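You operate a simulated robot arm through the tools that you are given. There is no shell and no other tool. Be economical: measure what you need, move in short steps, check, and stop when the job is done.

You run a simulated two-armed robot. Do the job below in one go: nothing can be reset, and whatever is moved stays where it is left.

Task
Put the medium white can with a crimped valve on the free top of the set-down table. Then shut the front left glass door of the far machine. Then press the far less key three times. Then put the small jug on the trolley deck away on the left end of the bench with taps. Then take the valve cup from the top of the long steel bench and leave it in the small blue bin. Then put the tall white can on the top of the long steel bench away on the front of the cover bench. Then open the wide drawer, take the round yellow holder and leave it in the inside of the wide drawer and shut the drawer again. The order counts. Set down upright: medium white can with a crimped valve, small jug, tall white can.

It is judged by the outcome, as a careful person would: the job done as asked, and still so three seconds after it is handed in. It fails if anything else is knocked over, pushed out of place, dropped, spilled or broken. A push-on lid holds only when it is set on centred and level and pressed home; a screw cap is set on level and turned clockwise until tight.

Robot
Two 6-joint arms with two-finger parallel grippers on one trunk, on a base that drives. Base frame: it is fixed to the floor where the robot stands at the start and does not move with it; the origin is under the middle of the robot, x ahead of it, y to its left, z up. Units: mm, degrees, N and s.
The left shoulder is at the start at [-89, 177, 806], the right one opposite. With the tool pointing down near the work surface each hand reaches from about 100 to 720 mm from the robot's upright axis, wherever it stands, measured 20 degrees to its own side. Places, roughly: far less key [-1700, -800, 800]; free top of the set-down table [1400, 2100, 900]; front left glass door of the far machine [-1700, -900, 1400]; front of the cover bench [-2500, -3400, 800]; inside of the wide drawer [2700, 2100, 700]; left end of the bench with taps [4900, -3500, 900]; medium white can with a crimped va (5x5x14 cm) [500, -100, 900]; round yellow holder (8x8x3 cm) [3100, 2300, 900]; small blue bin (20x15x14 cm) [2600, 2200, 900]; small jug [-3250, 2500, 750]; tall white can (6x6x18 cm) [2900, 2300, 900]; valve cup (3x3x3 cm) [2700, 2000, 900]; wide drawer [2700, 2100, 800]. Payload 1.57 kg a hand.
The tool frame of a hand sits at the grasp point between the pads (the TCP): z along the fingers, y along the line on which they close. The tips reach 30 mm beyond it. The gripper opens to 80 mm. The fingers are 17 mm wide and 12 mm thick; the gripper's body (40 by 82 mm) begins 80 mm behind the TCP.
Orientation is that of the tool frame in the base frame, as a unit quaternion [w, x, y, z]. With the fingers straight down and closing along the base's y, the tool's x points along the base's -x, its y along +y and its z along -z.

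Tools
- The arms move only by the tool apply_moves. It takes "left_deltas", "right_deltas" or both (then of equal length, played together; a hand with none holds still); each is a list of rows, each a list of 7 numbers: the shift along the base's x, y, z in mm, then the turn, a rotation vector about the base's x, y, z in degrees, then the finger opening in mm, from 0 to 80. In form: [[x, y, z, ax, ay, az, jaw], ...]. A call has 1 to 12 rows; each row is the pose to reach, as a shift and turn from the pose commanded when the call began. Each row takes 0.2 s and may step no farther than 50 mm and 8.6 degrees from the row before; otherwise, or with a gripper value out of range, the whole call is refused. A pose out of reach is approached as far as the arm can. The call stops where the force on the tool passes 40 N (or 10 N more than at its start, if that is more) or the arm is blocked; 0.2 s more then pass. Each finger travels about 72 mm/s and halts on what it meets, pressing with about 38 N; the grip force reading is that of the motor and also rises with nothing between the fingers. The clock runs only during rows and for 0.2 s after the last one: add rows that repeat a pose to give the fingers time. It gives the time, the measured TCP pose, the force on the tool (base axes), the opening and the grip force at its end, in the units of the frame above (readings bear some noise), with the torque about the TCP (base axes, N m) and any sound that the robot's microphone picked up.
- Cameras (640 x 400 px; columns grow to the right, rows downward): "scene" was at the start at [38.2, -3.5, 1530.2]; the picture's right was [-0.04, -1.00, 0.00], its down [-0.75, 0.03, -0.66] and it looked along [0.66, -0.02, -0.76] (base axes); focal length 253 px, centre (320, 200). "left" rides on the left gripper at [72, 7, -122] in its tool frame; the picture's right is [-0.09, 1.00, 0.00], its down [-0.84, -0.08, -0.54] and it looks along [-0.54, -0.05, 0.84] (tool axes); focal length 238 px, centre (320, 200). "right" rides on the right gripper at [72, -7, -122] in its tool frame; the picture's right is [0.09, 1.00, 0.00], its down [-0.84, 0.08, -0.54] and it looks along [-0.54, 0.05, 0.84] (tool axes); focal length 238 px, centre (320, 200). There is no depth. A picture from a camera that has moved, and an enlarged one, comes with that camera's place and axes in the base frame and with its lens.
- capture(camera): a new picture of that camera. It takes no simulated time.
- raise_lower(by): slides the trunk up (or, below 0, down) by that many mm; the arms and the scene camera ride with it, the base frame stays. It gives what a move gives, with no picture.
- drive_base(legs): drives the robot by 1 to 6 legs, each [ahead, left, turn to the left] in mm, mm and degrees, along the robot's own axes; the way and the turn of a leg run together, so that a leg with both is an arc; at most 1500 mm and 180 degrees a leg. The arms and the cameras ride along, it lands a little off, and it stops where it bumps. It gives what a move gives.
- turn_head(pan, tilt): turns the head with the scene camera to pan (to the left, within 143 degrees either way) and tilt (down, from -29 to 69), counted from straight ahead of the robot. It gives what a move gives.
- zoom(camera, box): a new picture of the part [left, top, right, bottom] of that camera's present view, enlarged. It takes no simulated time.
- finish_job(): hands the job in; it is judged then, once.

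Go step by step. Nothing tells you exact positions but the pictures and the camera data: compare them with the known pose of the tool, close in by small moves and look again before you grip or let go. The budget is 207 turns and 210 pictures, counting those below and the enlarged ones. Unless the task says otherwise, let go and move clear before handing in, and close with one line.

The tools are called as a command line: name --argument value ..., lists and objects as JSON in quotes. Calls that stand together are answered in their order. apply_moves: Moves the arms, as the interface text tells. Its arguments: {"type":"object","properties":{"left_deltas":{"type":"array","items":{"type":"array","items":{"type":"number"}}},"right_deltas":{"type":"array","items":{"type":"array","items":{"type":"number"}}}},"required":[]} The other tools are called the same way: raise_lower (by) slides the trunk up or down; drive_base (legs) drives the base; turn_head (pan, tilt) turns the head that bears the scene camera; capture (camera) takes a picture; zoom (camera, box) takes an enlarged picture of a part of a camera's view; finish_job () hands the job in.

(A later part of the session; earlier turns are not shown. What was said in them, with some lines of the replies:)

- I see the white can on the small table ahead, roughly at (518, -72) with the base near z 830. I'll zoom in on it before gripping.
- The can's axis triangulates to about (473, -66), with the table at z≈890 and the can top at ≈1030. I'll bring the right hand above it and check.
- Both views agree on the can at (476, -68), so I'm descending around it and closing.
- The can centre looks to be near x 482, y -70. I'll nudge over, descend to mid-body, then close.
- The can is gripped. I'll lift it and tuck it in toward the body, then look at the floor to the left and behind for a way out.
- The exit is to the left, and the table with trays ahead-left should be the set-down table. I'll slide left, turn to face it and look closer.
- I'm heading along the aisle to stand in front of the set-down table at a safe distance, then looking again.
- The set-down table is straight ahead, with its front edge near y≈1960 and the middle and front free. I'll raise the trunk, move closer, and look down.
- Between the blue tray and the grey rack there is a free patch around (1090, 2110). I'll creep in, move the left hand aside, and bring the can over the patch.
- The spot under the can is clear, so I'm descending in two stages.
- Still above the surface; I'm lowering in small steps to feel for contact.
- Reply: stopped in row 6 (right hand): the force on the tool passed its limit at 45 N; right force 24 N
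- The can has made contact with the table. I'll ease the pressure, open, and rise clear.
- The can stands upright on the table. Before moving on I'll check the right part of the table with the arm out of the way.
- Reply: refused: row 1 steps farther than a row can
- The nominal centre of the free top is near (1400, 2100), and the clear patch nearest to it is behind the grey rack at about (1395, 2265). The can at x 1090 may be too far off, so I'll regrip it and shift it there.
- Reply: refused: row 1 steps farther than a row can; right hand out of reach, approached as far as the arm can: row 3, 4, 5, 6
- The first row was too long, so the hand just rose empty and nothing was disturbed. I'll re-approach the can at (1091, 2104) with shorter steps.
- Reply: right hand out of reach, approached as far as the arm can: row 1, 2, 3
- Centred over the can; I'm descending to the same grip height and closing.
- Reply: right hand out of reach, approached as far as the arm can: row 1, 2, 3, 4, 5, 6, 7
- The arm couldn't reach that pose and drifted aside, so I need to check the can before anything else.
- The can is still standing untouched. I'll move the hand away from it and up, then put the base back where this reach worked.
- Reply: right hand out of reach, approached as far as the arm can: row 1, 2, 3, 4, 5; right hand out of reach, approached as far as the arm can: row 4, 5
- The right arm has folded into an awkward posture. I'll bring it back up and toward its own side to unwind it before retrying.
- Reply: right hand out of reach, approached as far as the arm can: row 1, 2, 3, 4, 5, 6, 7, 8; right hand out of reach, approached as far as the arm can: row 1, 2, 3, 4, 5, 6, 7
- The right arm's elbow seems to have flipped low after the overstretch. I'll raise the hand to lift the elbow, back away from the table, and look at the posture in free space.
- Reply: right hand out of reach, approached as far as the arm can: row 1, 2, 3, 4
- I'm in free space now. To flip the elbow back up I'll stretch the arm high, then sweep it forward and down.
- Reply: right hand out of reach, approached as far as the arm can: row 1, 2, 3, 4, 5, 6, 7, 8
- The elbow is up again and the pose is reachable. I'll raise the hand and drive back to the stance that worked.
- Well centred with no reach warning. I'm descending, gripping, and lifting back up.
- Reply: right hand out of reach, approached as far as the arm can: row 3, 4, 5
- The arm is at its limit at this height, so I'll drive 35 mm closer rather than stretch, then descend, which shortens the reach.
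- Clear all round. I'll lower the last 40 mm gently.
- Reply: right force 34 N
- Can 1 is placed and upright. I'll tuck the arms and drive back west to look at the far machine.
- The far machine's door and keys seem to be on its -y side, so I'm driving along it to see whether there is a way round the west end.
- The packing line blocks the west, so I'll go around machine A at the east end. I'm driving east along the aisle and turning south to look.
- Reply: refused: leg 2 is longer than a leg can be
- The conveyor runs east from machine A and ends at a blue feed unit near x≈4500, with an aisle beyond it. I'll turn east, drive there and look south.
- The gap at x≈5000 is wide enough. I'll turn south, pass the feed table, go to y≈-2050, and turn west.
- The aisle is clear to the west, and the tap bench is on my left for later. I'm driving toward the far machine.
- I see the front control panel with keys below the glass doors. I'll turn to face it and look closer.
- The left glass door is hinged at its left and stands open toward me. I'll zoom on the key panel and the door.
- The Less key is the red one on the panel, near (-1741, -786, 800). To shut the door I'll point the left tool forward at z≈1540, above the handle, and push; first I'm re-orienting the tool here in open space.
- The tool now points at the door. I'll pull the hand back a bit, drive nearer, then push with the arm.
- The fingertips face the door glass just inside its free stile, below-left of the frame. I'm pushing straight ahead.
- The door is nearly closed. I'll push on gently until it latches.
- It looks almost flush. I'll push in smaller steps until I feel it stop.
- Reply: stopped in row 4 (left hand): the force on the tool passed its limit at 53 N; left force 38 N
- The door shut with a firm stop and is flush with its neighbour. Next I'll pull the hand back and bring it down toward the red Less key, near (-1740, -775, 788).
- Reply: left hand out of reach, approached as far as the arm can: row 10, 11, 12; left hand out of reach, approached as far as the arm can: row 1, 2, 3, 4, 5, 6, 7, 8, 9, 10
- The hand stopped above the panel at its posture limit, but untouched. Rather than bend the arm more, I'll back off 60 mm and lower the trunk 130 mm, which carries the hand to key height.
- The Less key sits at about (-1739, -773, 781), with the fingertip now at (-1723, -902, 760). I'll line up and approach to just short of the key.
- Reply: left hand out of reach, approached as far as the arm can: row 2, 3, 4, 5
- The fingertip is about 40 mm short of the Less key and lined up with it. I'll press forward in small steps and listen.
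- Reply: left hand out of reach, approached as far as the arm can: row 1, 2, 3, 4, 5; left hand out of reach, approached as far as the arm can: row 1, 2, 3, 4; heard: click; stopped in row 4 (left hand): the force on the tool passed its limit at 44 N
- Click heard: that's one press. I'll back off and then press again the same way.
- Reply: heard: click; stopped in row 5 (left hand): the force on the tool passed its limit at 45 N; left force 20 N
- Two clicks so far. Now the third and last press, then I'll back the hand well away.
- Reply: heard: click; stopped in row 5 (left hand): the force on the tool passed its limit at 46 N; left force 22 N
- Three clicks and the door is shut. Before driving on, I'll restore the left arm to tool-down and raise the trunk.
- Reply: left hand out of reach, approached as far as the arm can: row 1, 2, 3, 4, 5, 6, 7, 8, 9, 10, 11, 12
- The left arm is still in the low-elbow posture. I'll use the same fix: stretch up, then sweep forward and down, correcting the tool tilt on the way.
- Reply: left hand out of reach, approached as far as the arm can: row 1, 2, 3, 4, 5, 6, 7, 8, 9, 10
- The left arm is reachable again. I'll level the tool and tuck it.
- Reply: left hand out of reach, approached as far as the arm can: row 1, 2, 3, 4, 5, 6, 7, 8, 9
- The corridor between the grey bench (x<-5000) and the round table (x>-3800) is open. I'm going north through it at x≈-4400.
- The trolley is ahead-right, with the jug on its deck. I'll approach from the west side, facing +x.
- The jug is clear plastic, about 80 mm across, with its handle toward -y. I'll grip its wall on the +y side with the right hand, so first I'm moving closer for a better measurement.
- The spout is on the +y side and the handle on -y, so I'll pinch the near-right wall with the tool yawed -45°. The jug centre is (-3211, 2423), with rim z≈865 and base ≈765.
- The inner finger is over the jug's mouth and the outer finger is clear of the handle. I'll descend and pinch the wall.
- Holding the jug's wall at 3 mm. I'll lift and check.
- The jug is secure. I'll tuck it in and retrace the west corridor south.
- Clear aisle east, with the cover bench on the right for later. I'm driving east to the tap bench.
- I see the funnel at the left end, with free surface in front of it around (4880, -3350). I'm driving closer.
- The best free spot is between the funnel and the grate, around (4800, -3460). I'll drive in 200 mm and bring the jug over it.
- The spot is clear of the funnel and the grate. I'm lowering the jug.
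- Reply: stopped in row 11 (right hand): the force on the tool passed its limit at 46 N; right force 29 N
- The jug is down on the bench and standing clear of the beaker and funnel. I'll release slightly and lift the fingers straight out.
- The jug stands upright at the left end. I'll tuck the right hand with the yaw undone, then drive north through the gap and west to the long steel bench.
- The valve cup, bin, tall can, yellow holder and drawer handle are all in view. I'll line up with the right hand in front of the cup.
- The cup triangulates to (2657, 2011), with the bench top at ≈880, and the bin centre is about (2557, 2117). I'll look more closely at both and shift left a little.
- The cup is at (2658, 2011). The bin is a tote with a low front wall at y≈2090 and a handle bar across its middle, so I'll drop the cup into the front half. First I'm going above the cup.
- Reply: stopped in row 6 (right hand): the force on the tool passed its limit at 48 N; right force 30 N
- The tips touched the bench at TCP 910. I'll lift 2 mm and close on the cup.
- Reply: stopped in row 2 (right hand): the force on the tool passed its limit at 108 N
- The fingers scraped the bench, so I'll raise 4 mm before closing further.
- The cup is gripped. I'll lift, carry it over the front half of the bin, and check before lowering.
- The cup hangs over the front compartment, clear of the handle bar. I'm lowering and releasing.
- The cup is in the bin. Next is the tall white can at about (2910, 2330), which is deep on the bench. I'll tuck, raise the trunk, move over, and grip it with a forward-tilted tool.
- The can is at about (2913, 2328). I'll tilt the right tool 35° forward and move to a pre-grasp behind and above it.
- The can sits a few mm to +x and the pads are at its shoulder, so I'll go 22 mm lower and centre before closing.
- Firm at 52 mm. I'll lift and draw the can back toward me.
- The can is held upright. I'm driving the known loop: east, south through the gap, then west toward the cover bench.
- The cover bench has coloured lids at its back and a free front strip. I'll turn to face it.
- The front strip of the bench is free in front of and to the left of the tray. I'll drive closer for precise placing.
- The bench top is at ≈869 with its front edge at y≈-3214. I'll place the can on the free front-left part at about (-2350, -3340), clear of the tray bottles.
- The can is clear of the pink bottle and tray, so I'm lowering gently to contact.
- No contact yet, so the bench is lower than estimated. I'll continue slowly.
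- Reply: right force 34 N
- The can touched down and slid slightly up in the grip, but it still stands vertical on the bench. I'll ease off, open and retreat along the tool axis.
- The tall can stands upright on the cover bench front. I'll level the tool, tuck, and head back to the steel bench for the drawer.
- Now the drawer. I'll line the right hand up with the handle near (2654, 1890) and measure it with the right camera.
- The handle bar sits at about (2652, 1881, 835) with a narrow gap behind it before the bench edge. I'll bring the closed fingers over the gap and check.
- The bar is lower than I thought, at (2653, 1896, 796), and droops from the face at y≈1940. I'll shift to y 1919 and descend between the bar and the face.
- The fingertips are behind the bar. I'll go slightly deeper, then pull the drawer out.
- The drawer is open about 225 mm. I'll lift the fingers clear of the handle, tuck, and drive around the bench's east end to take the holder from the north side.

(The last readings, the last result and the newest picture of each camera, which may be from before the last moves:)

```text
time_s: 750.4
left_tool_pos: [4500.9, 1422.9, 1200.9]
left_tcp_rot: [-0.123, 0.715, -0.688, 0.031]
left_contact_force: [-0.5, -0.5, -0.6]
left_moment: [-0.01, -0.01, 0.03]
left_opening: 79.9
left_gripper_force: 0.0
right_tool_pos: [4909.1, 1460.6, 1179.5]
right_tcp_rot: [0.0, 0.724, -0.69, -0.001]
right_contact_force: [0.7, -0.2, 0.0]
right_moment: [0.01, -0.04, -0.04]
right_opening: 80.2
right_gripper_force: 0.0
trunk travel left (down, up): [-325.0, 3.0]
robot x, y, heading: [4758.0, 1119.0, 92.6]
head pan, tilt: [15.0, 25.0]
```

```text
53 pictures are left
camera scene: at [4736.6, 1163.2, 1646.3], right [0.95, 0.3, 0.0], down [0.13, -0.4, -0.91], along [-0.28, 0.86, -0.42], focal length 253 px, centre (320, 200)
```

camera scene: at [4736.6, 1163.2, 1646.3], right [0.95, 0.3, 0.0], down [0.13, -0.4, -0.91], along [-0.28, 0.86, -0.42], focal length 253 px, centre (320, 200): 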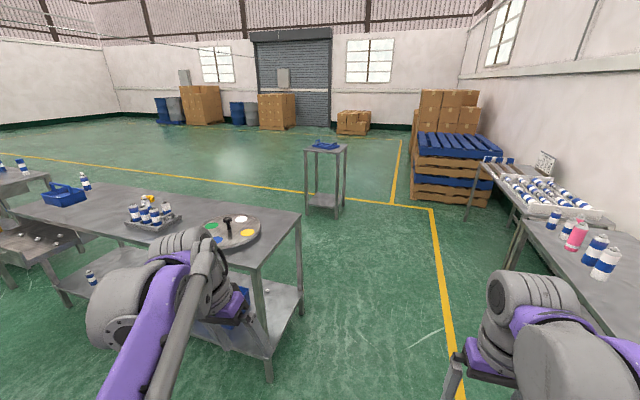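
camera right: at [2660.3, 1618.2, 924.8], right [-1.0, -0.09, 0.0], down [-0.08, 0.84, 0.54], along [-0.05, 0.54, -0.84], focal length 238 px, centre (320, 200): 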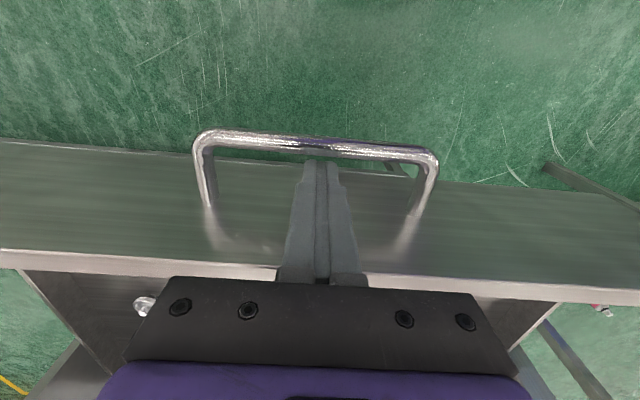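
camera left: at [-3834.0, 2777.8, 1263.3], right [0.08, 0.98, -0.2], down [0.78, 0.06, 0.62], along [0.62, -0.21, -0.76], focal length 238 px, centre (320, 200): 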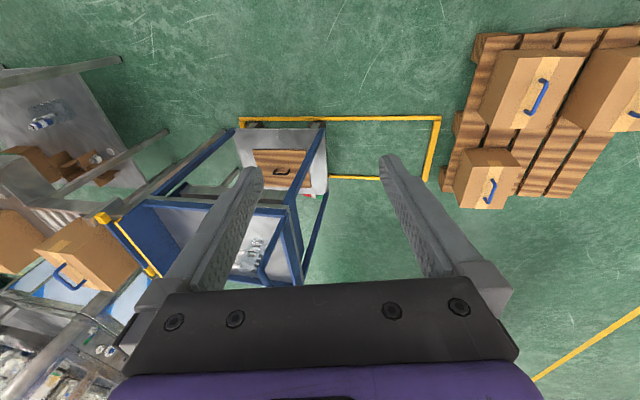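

The way around is clear: bench end at x≈4150, wall tables at x≥5450. I'm driving to the north side and facing the bench.

drive_base --legs '[[1490, -60, 0], [430, 0, 0], [0, 0, 87.4], [1440, 0, 0], [0, 0, 90]]'

turn_head --pan -5 --tilt 40

capture --camera "scene"

```text
time_s: 774.4
left_tool_pos: [3568.3, 2754.5, 1200.2]
left_tcp_rot: [-0.034, 0.709, 0.693, -0.121]
left_contact_force: [-0.8, -0.5, -0.1]
left_moment: [-0.02, 0.0, 0.01]
left_opening: 80.0
left_gripper_force: 0.1
right_tool_pos: [3159.0, 2744.2, 1180.2]
right_tcp_rot: [0.001, 0.713, 0.701, -0.001]
right_contact_force: [-0.8, 0.8, 0.8]
right_moment: [0.0, 0.0, -0.01]
right_opening: 79.9
right_gripper_force: 0.1
trunk travel left (down, up): [-325.0, 3.0]
robot x, y, heading: [3327.7, 3072.2, -90.7]
head pan, tilt: [15.0, 25.0]
```

```text
time_s: 775.2
left_tool_pos: [3568.4, 2755.3, 1200.8]
left_tcp_rot: [-0.034, 0.709, 0.693, -0.122]
left_contact_force: [0.0, 0.2, 0.0]
left_moment: [-0.01, 0.01, -0.01]
left_opening: 80.0
left_gripper_force: 0.0
right_tool_pos: [3158.4, 2743.9, 1179.2]
right_tcp_rot: [0.001, 0.712, 0.702, 0.0]
right_contact_force: [-0.2, 0.7, -0.3]
right_moment: [0.01, 0.05, 0.0]
right_opening: 80.1
right_gripper_force: 0.1
trunk travel left (down, up): [-325.0, 3.0]
robot x, y, heading: [3325.6, 3072.5, -90.8]
head pan, tilt: [-5.0, 40.0]
```

```text
52 pictures are left
camera scene: at [3318.9, 3032.1, 1623.0], right [-0.99, 0.1, 0.0], down [0.06, 0.64, -0.77], along [-0.08, -0.76, -0.64], focal length 253 px, centre (320, 200)
```

scene: 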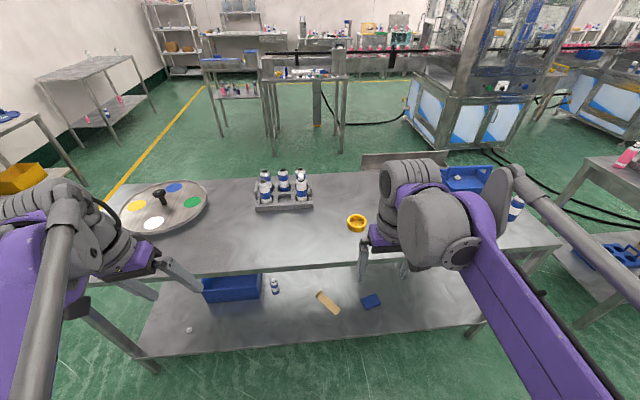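

The holder is at about (3091, 2316). I'll close in and look at its shape before gripping.

drive_base --legs '[[185, -72, 0.8]]'

apply_moves --right_deltas '[[0, -45, -10, 0, 0, 0, 60], [0, -90, -20, 0, 0, 0, 50], [0, -130, -40, 0, 0, 0, 50], [0, -160, -70, 0, 0, 0, 50], [0, -160, -70, 0, 0, 0, 50]]'

capture --camera "right"

zoom --camera "scene" --box '[260, 180, 440, 300]'

```text
time_s: 776.8
left_tool_pos: [3499.1, 2574.7, 1201.5]
left_tcp_rot: [-0.034, 0.706, 0.697, -0.121]
left_contact_force: [0.0, -0.8, -1.0]
left_moment: [-0.03, -0.01, -0.01]
left_opening: 79.9
left_gripper_force: 0.0
right_tool_pos: [3088.6, 2560.3, 1179.1]
right_tcp_rot: [0.001, 0.708, 0.706, 0.0]
right_contact_force: [0.4, -0.6, -0.4]
right_moment: [0.0, 0.03, -0.02]
right_opening: 80.0
right_gripper_force: 0.1
trunk travel left (down, up): [-325.0, 3.0]
robot x, y, heading: [3252.1, 2891.5, -90.3]
head pan, tilt: [-5.0, 40.0]
```

```text
time_s: 778.0
left_tool_pos: [3498.8, 2574.9, 1200.3]
left_tcp_rot: [-0.034, 0.705, 0.697, -0.123]
left_contact_force: [0.1, 0.3, 0.1]
left_moment: [0.0, 0.02, -0.04]
left_opening: 79.9
left_gripper_force: 0.1
right_tool_pos: [3089.2, 2400.4, 1108.6]
right_tcp_rot: [0.002, 0.709, 0.705, 0.0]
right_contact_force: [0.5, 0.5, -0.4]
right_moment: [0.02, 0.02, 0.0]
right_opening: 50.1
right_gripper_force: 0.0
trunk travel left (down, up): [-325.0, 3.0]
robot x, y, heading: [3251.6, 2889.7, -90.2]
head pan, tilt: [-5.0, 40.0]
```

```text
51 pictures are left
camera right: at [3082.8, 2471.3, 1231.0], right [1.0, 0.09, 0.0], down [0.07, -0.84, 0.54], along [0.05, -0.54, -0.84], focal length 238 px, centre (320, 200)
```

right: 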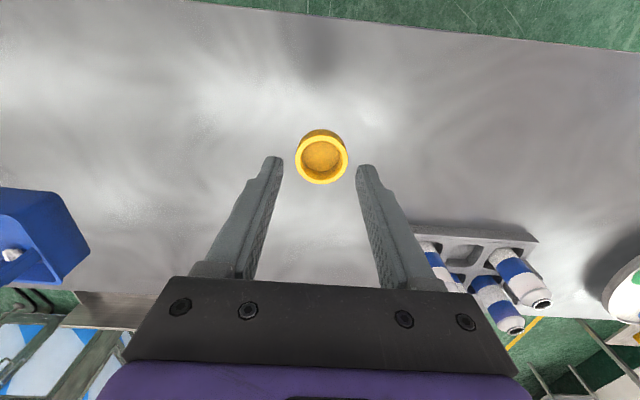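

```text
3.33 times, centred on (350, 240) of scene
camera zoom: at [3246.3, 2850.0, 1623.0], right [-1.0, 0.09, 0.0], down [0.06, 0.64, -0.77], along [-0.07, -0.76, -0.64], focal length 844 px, centre (220, 67)
```

zoom: 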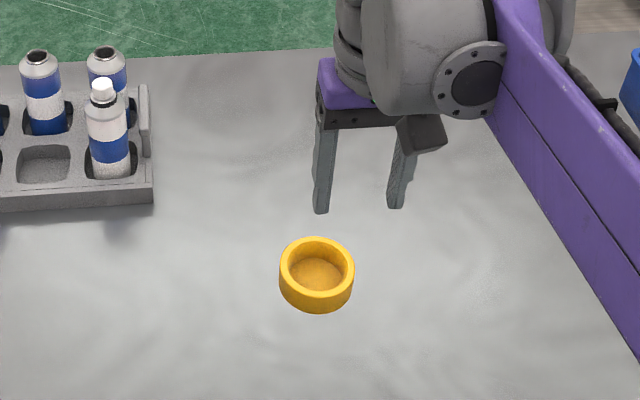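

The holder is a shallow dish about 76 mm across with a ~9 mm wall, centred at (3097, 2331). I'll pinch its -x wall, going above first.

apply_moves --right_deltas '[[-8, -25, -35, 0, 0, 0, 46], [-16, -50, -70, 0, 0, 0, 46], [-25, -69, -105, 0, 0, 0, 46], [-25, -69, -140, 0, 0, 0, 46], [-25, -69, -150, 0, 0, 0, 46], [-25, -69, -150, 0, 0, 0, 46]]'

capture --camera "right"

```text
time_s: 779.4
left_tool_pos: [3498.5, 2575.1, 1200.0]
left_tcp_rot: [-0.034, 0.705, 0.697, -0.122]
left_contact_force: [0.7, -1.2, 0.0]
left_moment: [0.0, 0.02, 0.01]
left_opening: 80.0
left_gripper_force: 0.0
right_tool_pos: [3064.0, 2331.5, 958.6]
right_tcp_rot: [0.001, 0.708, 0.706, 0.0]
right_contact_force: [0.1, 0.3, 0.7]
right_moment: [-0.01, -0.02, -0.02]
right_opening: 46.0
right_gripper_force: 0.1
trunk travel left (down, up): [-325.0, 3.0]
robot x, y, heading: [3253.7, 2891.8, -90.0]
head pan, tilt: [-5.0, 40.0]
```

```text
49 pictures are left
camera right: at [3056.7, 2402.7, 1082.3], right [1.0, 0.09, 0.0], down [0.07, -0.84, 0.54], along [0.05, -0.54, -0.84], focal length 238 px, centre (320, 200)
```

right: 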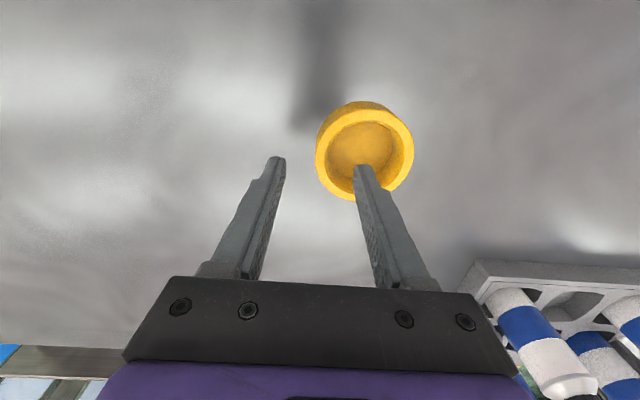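

apply_moves --right_deltas '[[0, 5, -20, 0, 0, 0, 46], [0, 5, -32, 0, 0, 0, 46], [0, 5, -39, 0, 0, 0, 46], [0, 5, -39, 0, 0, 0, 25], [0, 5, -39, 0, 0, 0, 5], [0, 5, -39, 0, 0, 0, 2], [0, 5, -39, 0, 0, 0, 2]]'

capture --camera "right"

```text
time_s: 781.0
left_tool_pos: [3497.2, 2574.7, 1200.6]
left_tcp_rot: [-0.034, 0.706, 0.697, -0.122]
left_contact_force: [-0.6, 0.8, 0.5]
left_moment: [0.01, -0.01, -0.03]
left_opening: 79.8
left_gripper_force: 0.0
right_tool_pos: [3062.5, 2335.6, 921.6]
right_tcp_rot: [0.001, 0.709, 0.706, 0.0]
right_contact_force: [-0.3, -0.1, 0.5]
right_moment: [-0.01, 0.0, -0.04]
right_opening: 6.2
right_gripper_force: 26.3
trunk travel left (down, up): [-325.0, 3.0]
robot x, y, heading: [3255.7, 2893.9, -90.3]
head pan, tilt: [-5.0, 40.0]
```

```text
48 pictures are left
camera right: at [3055.9, 2407.8, 1043.6], right [1.0, 0.09, 0.0], down [0.07, -0.84, 0.54], along [0.05, -0.54, -0.84], focal length 238 px, centre (320, 200)
```

right: 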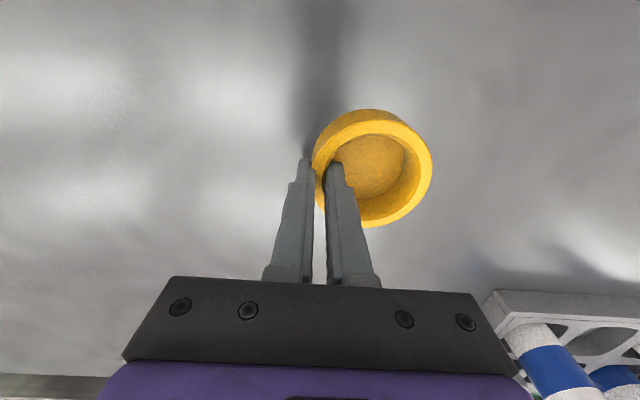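

The holder is gripped. I'll lift, tuck, and drive back around to the drawer.

apply_moves --right_deltas '[[0, 0, 25, 0, 0, 0, 2], [0, 0, 65, 0, 0, 0, 2], [0, 0, 110, 0, 0, 0, 2], [0, 10, 155, 0, 0, 0, 2], [0, 40, 190, 0, 0, 0, 2], [5, 80, 215, 0, 0, 0, 2], [10, 125, 230, 0, 0, 0, 2], [15, 170, 240, 0, 0, 0, 2], [20, 215, 245, 0, 0, 0, 2]]'

drive_base --legs '[[-150, 0, 0], [0, 0, 90], [1450, 0, 0], [0, 0, -90], [1490, 0, 0], [430, 0, 0]]'

capture --camera "right"

```text
time_s: 783.0
left_tool_pos: [3498.3, 2575.9, 1201.2]
left_tcp_rot: [-0.033, 0.706, 0.697, -0.123]
left_contact_force: [0.1, -0.9, 0.5]
left_moment: [-0.03, 0.03, -0.01]
left_opening: 79.9
left_gripper_force: 0.0
right_tool_pos: [3084.8, 2553.0, 1164.2]
right_tcp_rot: [0.001, 0.708, 0.706, 0.001]
right_contact_force: [0.2, 0.6, -0.9]
right_moment: [-0.02, 0.04, -0.03]
right_opening: 6.3
right_gripper_force: 26.1
trunk travel left (down, up): [-325.0, 3.0]
robot x, y, heading: [3253.4, 2889.0, -90.4]
head pan, tilt: [-5.0, 40.0]
```

```text
time_s: 808.1
left_tool_pos: [5039.6, 892.9, 1200.9]
left_tcp_rot: [-0.031, 0.686, 0.717, -0.123]
left_contact_force: [-0.2, 0.0, 0.3]
left_moment: [0.02, 0.01, 0.02]
left_opening: 79.8
left_gripper_force: 0.0
right_tool_pos: [4628.0, 846.2, 1164.9]
right_tcp_rot: [0.001, 0.688, 0.725, 0.0]
right_contact_force: [0.1, 0.7, -0.8]
right_moment: [0.02, 0.05, 0.03]
right_opening: 6.3
right_gripper_force: 26.2
trunk travel left (down, up): [-325.0, 3.0]
robot x, y, heading: [4775.6, 1195.3, -87.1]
head pan, tilt: [-5.0, 40.0]
```

```text
47 pictures are left
camera right: at [4616.1, 918.2, 1286.7], right [0.99, 0.14, 0.0], down [0.12, -0.83, 0.54], along [0.08, -0.54, -0.84], focal length 238 px, centre (320, 200)
```

right: 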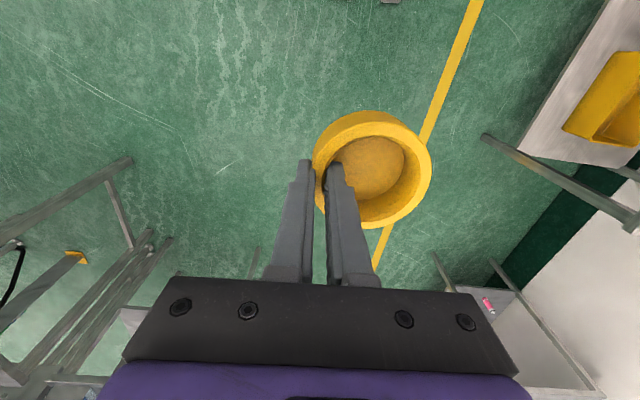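

drive_base --legs '[[0, 0, -92.9], [1490, 30, 0], [700, 30, 0], [0, 0, -90]]'

turn_head --pan -5 --tilt 40

capture --camera "scene"

```text
time_s: 826.6
left_tool_pos: [2339.1, 1445.8, 1200.2]
left_tcp_rot: [-0.122, 0.708, -0.695, 0.032]
left_contact_force: [0.7, -0.4, 0.4]
left_moment: [-0.02, -0.01, 0.02]
left_opening: 80.1
left_gripper_force: 0.0
right_tool_pos: [2751.9, 1482.6, 1163.5]
right_tcp_rot: [0.0, 0.716, -0.698, -0.001]
right_contact_force: [0.2, -0.4, -1.0]
right_moment: [-0.03, -0.01, 0.03]
right_opening: 6.0
right_gripper_force: 26.0
trunk travel left (down, up): [-325.0, 3.0]
robot x, y, heading: [2593.9, 1138.3, 91.2]
head pan, tilt: [-5.0, 40.0]
```

```text
time_s: 827.2
left_tool_pos: [2337.4, 1445.6, 1200.6]
left_tcp_rot: [-0.122, 0.708, -0.695, 0.032]
left_contact_force: [-0.3, 0.5, 0.6]
left_moment: [0.01, -0.02, 0.02]
left_opening: 79.9
left_gripper_force: 0.1
right_tool_pos: [2751.9, 1481.5, 1165.5]
right_tcp_rot: [0.0, 0.716, -0.698, -0.001]
right_contact_force: [-0.4, -0.4, -1.5]
right_moment: [0.02, -0.04, 0.01]
right_opening: 6.2
right_gripper_force: 26.3
trunk travel left (down, up): [-325.0, 3.0]
robot x, y, heading: [2593.5, 1137.6, 91.5]
head pan, tilt: [-5.0, 40.0]
```

```text
46 pictures are left
camera scene: at [2600.8, 1178.4, 1623.0], right [1.0, -0.06, 0.0], down [-0.04, -0.64, -0.77], along [0.05, 0.76, -0.64], focal length 253 px, centre (320, 200)
```

scene: 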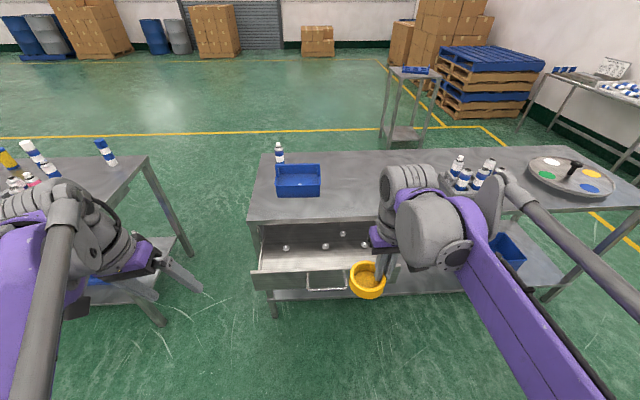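

The drawer is still open with small cups toward the back, and the front inside is free. I'll move in and hover the holder over about (2680, 1775).

drive_base --legs '[[140, 40, -1.3]]'

apply_moves --right_deltas '[[0, 40, -10, 0, 0, 0, 2], [0, 80, -25, 0, 0, 0, 2], [0, 115, -55, 0, 0, 0, 2], [0, 140, -90, 0, 0, 0, 2], [0, 155, -130, 0, 0, 0, 2], [0, 155, -170, 0, 0, 0, 2], [0, 155, -200, 0, 0, 0, 2], [0, 155, -200, 0, 0, 0, 2]]'

capture --camera "right"

capture --camera "scene"

```text
time_s: 828.6
left_tool_pos: [2304.3, 1589.1, 1200.6]
left_tcp_rot: [0.123, -0.699, 0.704, -0.033]
left_contact_force: [-0.2, -0.1, -0.1]
left_moment: [-0.01, -0.02, -0.02]
left_opening: 80.0
left_gripper_force: 0.1
right_tool_pos: [2719.6, 1617.6, 1163.5]
right_tcp_rot: [0.001, 0.708, -0.707, -0.001]
right_contact_force: [0.0, -0.1, -0.9]
right_moment: [0.01, 0.02, 0.0]
right_opening: 6.3
right_gripper_force: 26.2
trunk travel left (down, up): [-325.0, 3.0]
robot x, y, heading: [2553.9, 1271.4, 90.1]
head pan, tilt: [-5.0, 40.0]
```

```text
time_s: 830.4
left_tool_pos: [2304.9, 1590.7, 1201.5]
left_tcp_rot: [0.122, -0.7, 0.703, -0.034]
left_contact_force: [0.0, 0.0, 0.1]
left_moment: [0.04, -0.03, -0.02]
left_opening: 80.0
left_gripper_force: 0.1
right_tool_pos: [2718.5, 1772.3, 963.8]
right_tcp_rot: [0.0, 0.707, -0.707, -0.001]
right_contact_force: [0.0, 0.4, -0.9]
right_moment: [0.01, -0.02, 0.0]
right_opening: 6.4
right_gripper_force: 26.3
trunk travel left (down, up): [-325.0, 3.0]
robot x, y, heading: [2552.2, 1275.9, 90.2]
head pan, tilt: [-5.0, 40.0]
```

```text
45 pictures are left
camera right: at [2724.4, 1700.3, 1085.7], right [-1.0, -0.09, 0.0], down [-0.08, 0.84, 0.54], along [-0.05, 0.54, -0.84], focal length 238 px, centre (320, 200)
```

right: 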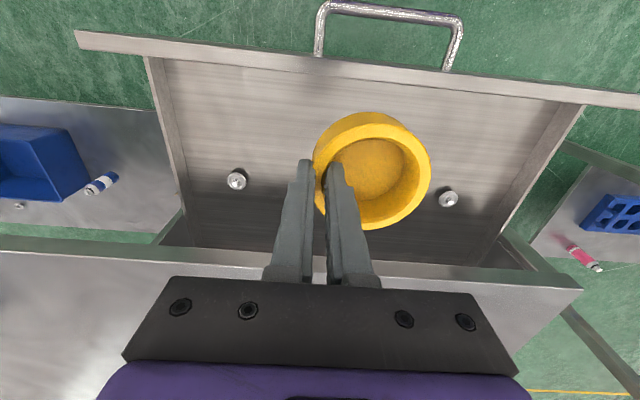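

```text
44 pictures are left
camera scene: at [2559.7, 1317.3, 1623.0], right [1.0, -0.08, 0.0], down [-0.05, -0.64, -0.77], along [0.06, 0.76, -0.64], focal length 253 px, centre (320, 200)
```

scene: 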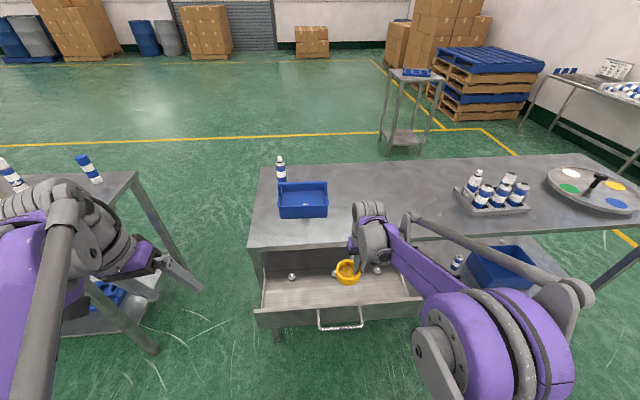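

The holder is over the clear front part of the drawer, ahead of the cups. I'm shifting 15 mm inward and lowering to contact.

apply_moves --right_deltas '[[0, 15, -35, 0, 0, 0, 2], [0, 15, -70, 0, 0, 0, 2], [0, 15, -100, 0, 0, 0, 2], [0, 15, -115, 0, 0, 0, 2], [0, 15, -125, 0, 0, 0, 2], [0, 15, -132, 0, 0, 0, 2], [0, 15, -138, 0, 0, 0, 2], [0, 15, -144, 0, 0, 0, 2], [0, 15, -150, 0, 0, 0, 2], [0, 15, -156, 0, 0, 0, 2], [0, 15, -162, 0, 0, 0, 2]]'

capture --camera "right"

```text
time_s: 832.8
left_tool_pos: [2305.0, 1591.1, 1201.2]
left_tcp_rot: [0.122, -0.7, 0.703, -0.034]
left_contact_force: [0.2, 0.1, -0.6]
left_moment: [-0.01, 0.0, -0.02]
left_opening: 80.2
left_gripper_force: 0.1
right_tool_pos: [2717.9, 1789.5, 803.4]
right_tcp_rot: [0.0, 0.708, -0.706, -0.001]
right_contact_force: [0.2, 0.1, -0.8]
right_moment: [-0.01, 0.01, 0.01]
right_opening: 6.1
right_gripper_force: 26.1
trunk travel left (down, up): [-325.0, 3.0]
robot x, y, heading: [2552.4, 1276.4, 90.2]
head pan, tilt: [-5.0, 40.0]
```

```text
43 pictures are left
camera right: at [2725.1, 1716.0, 925.2], right [-1.0, -0.09, 0.0], down [-0.08, 0.84, 0.54], along [-0.05, 0.54, -0.84], focal length 238 px, centre (320, 200)
```

right: 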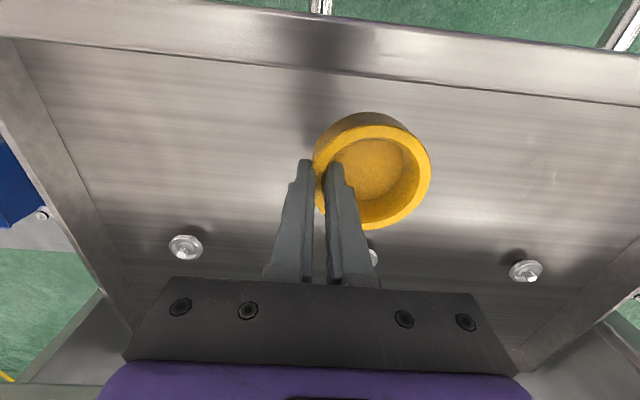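

apply_moves --right_deltas '[[0, 0, -5, 0, 0, 0, 2], [0, 0, -10, 0, 0, 0, 2], [0, 0, -15, 0, 0, 0, 2], [0, 0, -20, 0, 0, 0, 2], [0, 0, -24, 0, 0, 0, 2], [0, 0, -28, 0, 0, 0, 2], [0, 0, -32, 0, 0, 0, 2], [0, 0, -36, 0, 0, 0, 2], [0, 0, -40, 0, 0, 0, 2]]'

capture --camera "right"

```text
time_s: 834.0
left_tool_pos: [2303.4, 1590.2, 1200.9]
left_tcp_rot: [0.123, -0.699, 0.703, -0.033]
left_contact_force: [0.2, -0.6, -0.6]
left_moment: [0.01, -0.02, -0.01]
left_opening: 80.1
left_gripper_force: 0.0
right_tool_pos: [2718.9, 1787.0, 782.7]
right_tcp_rot: [-0.002, 0.708, -0.706, -0.001]
right_contact_force: [0.4, 0.7, 29.9]
right_moment: [0.02, 0.15, -0.01]
right_opening: 7.1
right_gripper_force: 3.0
trunk travel left (down, up): [-325.0, 3.0]
robot x, y, heading: [2552.8, 1277.6, 90.5]
head pan, tilt: [-5.0, 40.0]
stopped in row 6 (right hand): the force on the tool passed its limit at 45 N (the readings are from after the stop); the commanded pose is now the measured one
```

```text
42 pictures are left
camera right: at [2724.8, 1715.7, 904.6], right [-1.0, -0.09, 0.0], down [-0.08, 0.83, 0.54], along [-0.05, 0.54, -0.84], focal length 238 px, centre (320, 200)
```

right: 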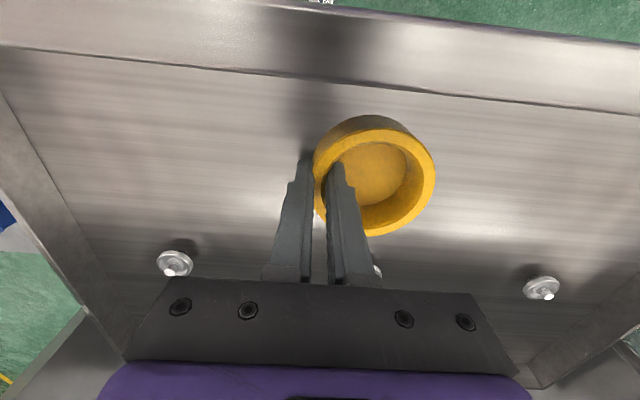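

The holder rests on the drawer floor. I'm opening and lifting straight out.

apply_moves --right_deltas '[[0, 0, 2, 0, 0, 0, 20], [0, 0, 2, 0, 0, 0, 36], [0, 0, 2, 0, 0, 0, 36], [0, 0, 25, 0, 0, 0, 36], [0, 0, 65, 0, 0, 0, 36], [0, 0, 110, 0, 0, 0, 36], [0, 0, 155, 0, 0, 0, 20], [0, 0, 200, 0, 0, 0, 0], [0, 0, 245, 0, 0, 0, 0], [0, -20, 280, 0, 0, 0, 0]]'

capture --camera "right"

```text
time_s: 836.2
left_tool_pos: [2303.6, 1590.3, 1201.0]
left_tcp_rot: [0.122, -0.699, 0.703, -0.033]
left_contact_force: [-0.5, -0.6, -0.2]
left_moment: [0.02, -0.02, -0.01]
left_opening: 80.0
left_gripper_force: 0.1
right_tool_pos: [2716.9, 1767.5, 1060.5]
right_tcp_rot: [0.0, 0.708, -0.706, -0.001]
right_contact_force: [0.0, 0.1, 0.4]
right_moment: [0.0, 0.0, 0.0]
right_opening: 0.0
right_gripper_force: 21.6
trunk travel left (down, up): [-325.0, 3.0]
robot x, y, heading: [2551.0, 1272.7, 90.3]
head pan, tilt: [-5.0, 40.0]
```

```text
41 pictures are left
camera right: at [2722.9, 1695.0, 1182.4], right [-1.0, -0.09, 0.0], down [-0.08, 0.84, 0.54], along [-0.05, 0.54, -0.84], focal length 238 px, centre (320, 200)
```

right: 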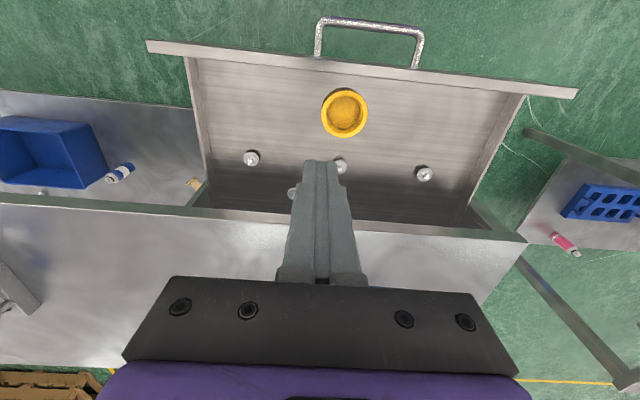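

The holder lies inside the drawer. To shut it I'll put the closed fingers just in front of the drawer face, between face and handle bar, and push.

apply_moves --right_deltas '[[-25, -28, -20, 0, 0, 0, 0], [-50, -56, -40, 0, 0, 0, 0], [-62, -68, -80, 0, 0, 0, 0], [-62, -68, -120, 0, 0, 0, 0], [-62, -68, -160, 0, 0, 0, 0], [-62, -68, -180, 0, 0, 0, 0], [-62, -68, -180, 0, 0, 0, 0]]'

capture --camera "right"

```text
time_s: 837.8
left_tool_pos: [2304.6, 1590.6, 1200.6]
left_tcp_rot: [0.123, -0.7, 0.703, -0.033]
left_contact_force: [0.0, 1.0, -0.3]
left_moment: [0.01, -0.02, 0.02]
left_opening: 80.0
left_gripper_force: 0.0
right_tool_pos: [2653.9, 1700.4, 881.2]
right_tcp_rot: [0.0, 0.708, -0.706, -0.001]
right_contact_force: [0.5, 0.2, 0.7]
right_moment: [0.02, -0.01, 0.04]
right_opening: 0.0
right_gripper_force: 21.6
trunk travel left (down, up): [-325.0, 3.0]
robot x, y, heading: [2551.5, 1278.7, 90.2]
head pan, tilt: [-5.0, 40.0]
```

```text
40 pictures are left
camera right: at [2660.1, 1627.9, 1003.1], right [-1.0, -0.09, 0.0], down [-0.08, 0.84, 0.54], along [-0.05, 0.54, -0.84], focal length 238 px, centre (320, 200)
```

right: 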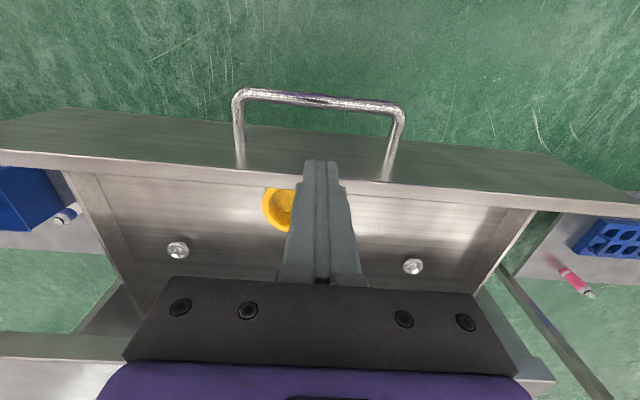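

The slot is tight, so I'll push on the bar from the front instead: moving back 65 mm and down to bar height.

apply_moves --right_deltas '[[0, -35, 5, 0, 0, 0, 0], [0, -65, 5, 0, 0, 0, 0], [0, -68, -30, 0, 0, 0, 0], [0, -68, -72, 0, 0, 0, 0], [0, -55, -72, 0, 0, 0, 0], [0, -30, -72, 0, 0, 0, 0], [0, 0, -72, 0, 0, 0, 0], [0, 30, -72, 0, 0, 0, 0], [0, 60, -72, 0, 0, 0, 0], [0, 90, -72, 0, 0, 0, 0], [0, 115, -72, 0, 0, 0, 0], [0, 140, -72, 0, 0, 0, 0]]'

capture --camera "right"

```text
time_s: 840.4
left_tool_pos: [2304.6, 1591.8, 1201.1]
left_tcp_rot: [0.122, -0.7, 0.703, -0.033]
left_contact_force: [0.7, 0.0, -0.9]
left_moment: [0.01, -0.01, 0.0]
left_opening: 80.1
left_gripper_force: 0.1
right_tool_pos: [2656.8, 1840.2, 808.9]
right_tcp_rot: [0.001, 0.707, -0.707, -0.001]
right_contact_force: [0.0, 0.6, 0.2]
right_moment: [-0.01, 0.01, -0.03]
right_opening: 0.1
right_gripper_force: 20.8
trunk travel left (down, up): [-325.0, 3.0]
robot x, y, heading: [2554.6, 1279.9, 90.1]
head pan, tilt: [-5.0, 40.0]
```

```text
39 pictures are left
camera right: at [2663.2, 1768.6, 930.6], right [-1.0, -0.09, 0.0], down [-0.08, 0.84, 0.54], along [-0.05, 0.54, -0.84], focal length 238 px, centre (320, 200)
```

right: 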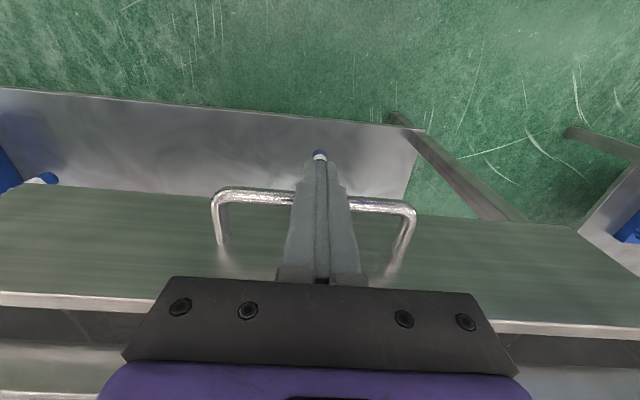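

Pushing works, with the bar ahead of the fingers. I'll continue until the drawer shuts.

apply_moves --right_deltas '[[0, 12, 0, 0, 0, 0, 0], [0, 22, 0, 0, 0, 0, 0], [0, 30, 0, 0, 0, 0, 0], [0, 36, 0, 0, 0, 0, 0], [0, 42, 0, 0, 0, 0, 0], [0, 48, 0, 0, 0, 0, 0], [0, 54, 0, 0, 0, 0, 0], [0, 60, 0, 0, 0, 0, 0]]'

capture --camera "scene"

capture --camera "right"

```text
time_s: 842.1
left_tool_pos: [2306.1, 1589.0, 1200.8]
left_tcp_rot: [0.122, -0.699, 0.704, -0.033]
left_contact_force: [-0.2, 0.7, -0.8]
left_moment: [-0.07, 0.0, 0.02]
left_opening: 80.1
left_gripper_force: 0.1
right_tool_pos: [2655.8, 1887.9, 809.3]
right_tcp_rot: [0.008, 0.708, -0.706, 0.006]
right_contact_force: [0.3, -29.2, 2.6]
right_moment: [-0.57, 0.01, -0.05]
right_opening: 0.0
right_gripper_force: 20.6
trunk travel left (down, up): [-325.0, 3.0]
robot x, y, heading: [2552.1, 1274.2, 90.2]
head pan, tilt: [-5.0, 40.0]
stopped in row 8 (right hand): the force on the tool passed its limit at 46 N (the readings are from after the stop); the commanded pose is now the measured one
```

```text
38 pictures are left
camera scene: at [2559.9, 1315.4, 1623.1], right [1.0, -0.09, 0.0], down [-0.05, -0.64, -0.77], along [0.07, 0.76, -0.64], focal length 253 px, centre (320, 200)
```

scene: 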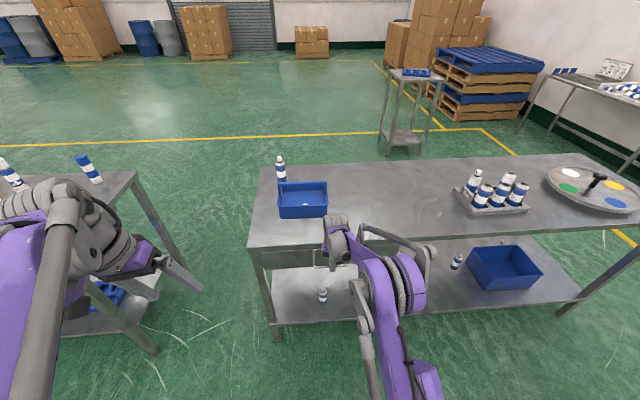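

```text
37 pictures are left
camera right: at [2662.8, 1818.0, 932.5], right [-1.0, -0.1, 0.0], down [-0.08, 0.85, 0.53], along [-0.05, 0.52, -0.85], focal length 238 px, centre (320, 200)
```

right: 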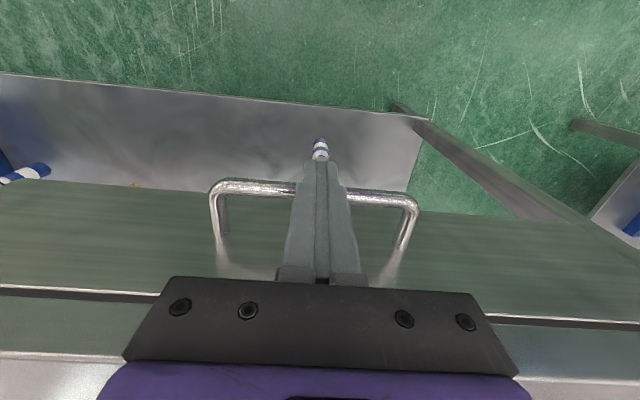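

The drawer stopped firmly at its closed position. I'll withdraw and verify from a step back.

apply_moves --right_deltas '[[0, -20, 0, 0, 0, 0, 0], [0, -60, 0, 0, 0, 0, 0], [0, -100, 10, 0, 0, 0, 0], [0, -140, 40, 0, 0, 0, 0], [0, -160, 85, 0, 0, 0, 20], [0, -180, 130, 0, 0, 0, 40], [0, -200, 175, 0, 0, 0, 60], [0, -210, 220, 0, 0, 0, 80], [0, -220, 265, 0, 0, 0, 80]]'

drive_base --legs '[[-250, 0, 0]]'

zoom --camera "scene" --box '[220, 130, 520, 320]'

turn_head --pan 50 --tilt 25

capture --camera "scene"

```text
time_s: 844.1
left_tool_pos: [2304.7, 1591.1, 1200.2]
left_tcp_rot: [0.122, -0.699, 0.704, -0.034]
left_contact_force: [-0.7, -0.1, -0.5]
left_moment: [0.02, 0.03, 0.01]
left_opening: 80.1
left_gripper_force: 0.1
right_tool_pos: [2658.0, 1670.2, 1071.7]
right_tcp_rot: [0.005, 0.708, -0.706, 0.003]
right_contact_force: [0.5, 0.2, -0.3]
right_moment: [0.03, -0.02, 0.0]
right_opening: 79.9
right_gripper_force: 0.1
trunk travel left (down, up): [-325.0, 3.0]
robot x, y, heading: [2551.6, 1278.7, 89.8]
head pan, tilt: [-5.0, 40.0]
```

```text
time_s: 845.9
left_tool_pos: [2306.3, 1341.0, 1201.4]
left_tcp_rot: [0.122, -0.698, 0.705, -0.033]
left_contact_force: [-1.5, -0.6, -0.4]
left_moment: [0.01, 0.02, -0.04]
left_opening: 79.8
left_gripper_force: 0.0
right_tool_pos: [2659.2, 1419.2, 1071.4]
right_tcp_rot: [-0.005, -0.707, 0.708, -0.003]
right_contact_force: [0.0, 0.1, 1.0]
right_moment: [-0.05, 0.06, -0.01]
right_opening: 80.0
right_gripper_force: 0.0
trunk travel left (down, up): [-325.0, 3.0]
robot x, y, heading: [2551.7, 1024.0, 89.9]
head pan, tilt: [-5.0, 40.0]
```

```text
2.11 times, centred on (370, 225) of scene
camera zoom: at [2560.2, 1066.2, 1623.2], right [1.0, -0.09, 0.0], down [-0.06, -0.64, -0.77], along [0.07, 0.76, -0.64], focal length 533 px, centre (215, 147)
```

zoom: 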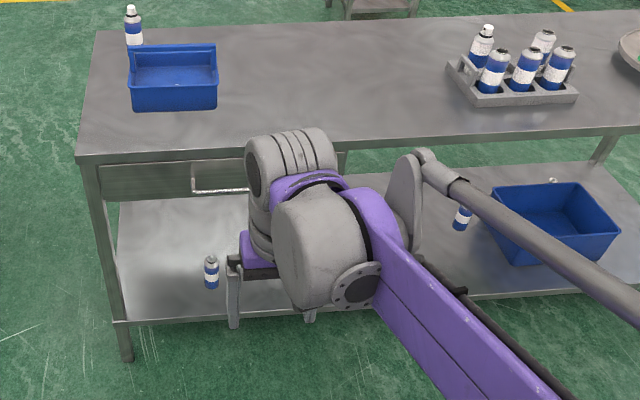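

```text
time_s: 847.1
left_tool_pos: [2305.0, 1340.5, 1200.4]
left_tcp_rot: [0.122, -0.698, 0.705, -0.034]
left_contact_force: [0.2, 0.3, -0.1]
left_moment: [-0.01, -0.04, 0.0]
left_opening: 80.1
left_gripper_force: 0.1
right_tool_pos: [2660.2, 1419.0, 1070.3]
right_tcp_rot: [0.004, 0.707, -0.707, 0.003]
right_contact_force: [1.1, -0.3, -0.6]
right_moment: [-0.01, 0.0, 0.0]
right_opening: 79.8
right_gripper_force: 0.1
trunk travel left (down, up): [-325.0, 3.0]
robot x, y, heading: [2549.4, 1025.7, 89.7]
head pan, tilt: [50.0, 25.0]
```

```text
35 pictures are left
camera scene: at [2482.2, 1039.9, 1646.3], right [0.64, 0.77, 0.0], down [0.32, -0.27, -0.91], along [-0.69, 0.58, -0.42], focal length 253 px, centre (320, 200)
```

scene: 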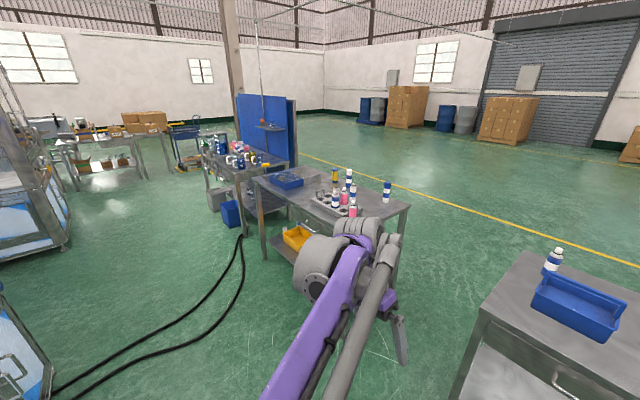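

The drawer is flush and everything stands where I left it, so I'm handing in.

finish_job

```text
The job is handed in.
```

I did all seven steps in the order given and handed the job in. The medium can stands on the free part of the set-down table just behind the grey rack, because the rack covers the centre of the named spot.
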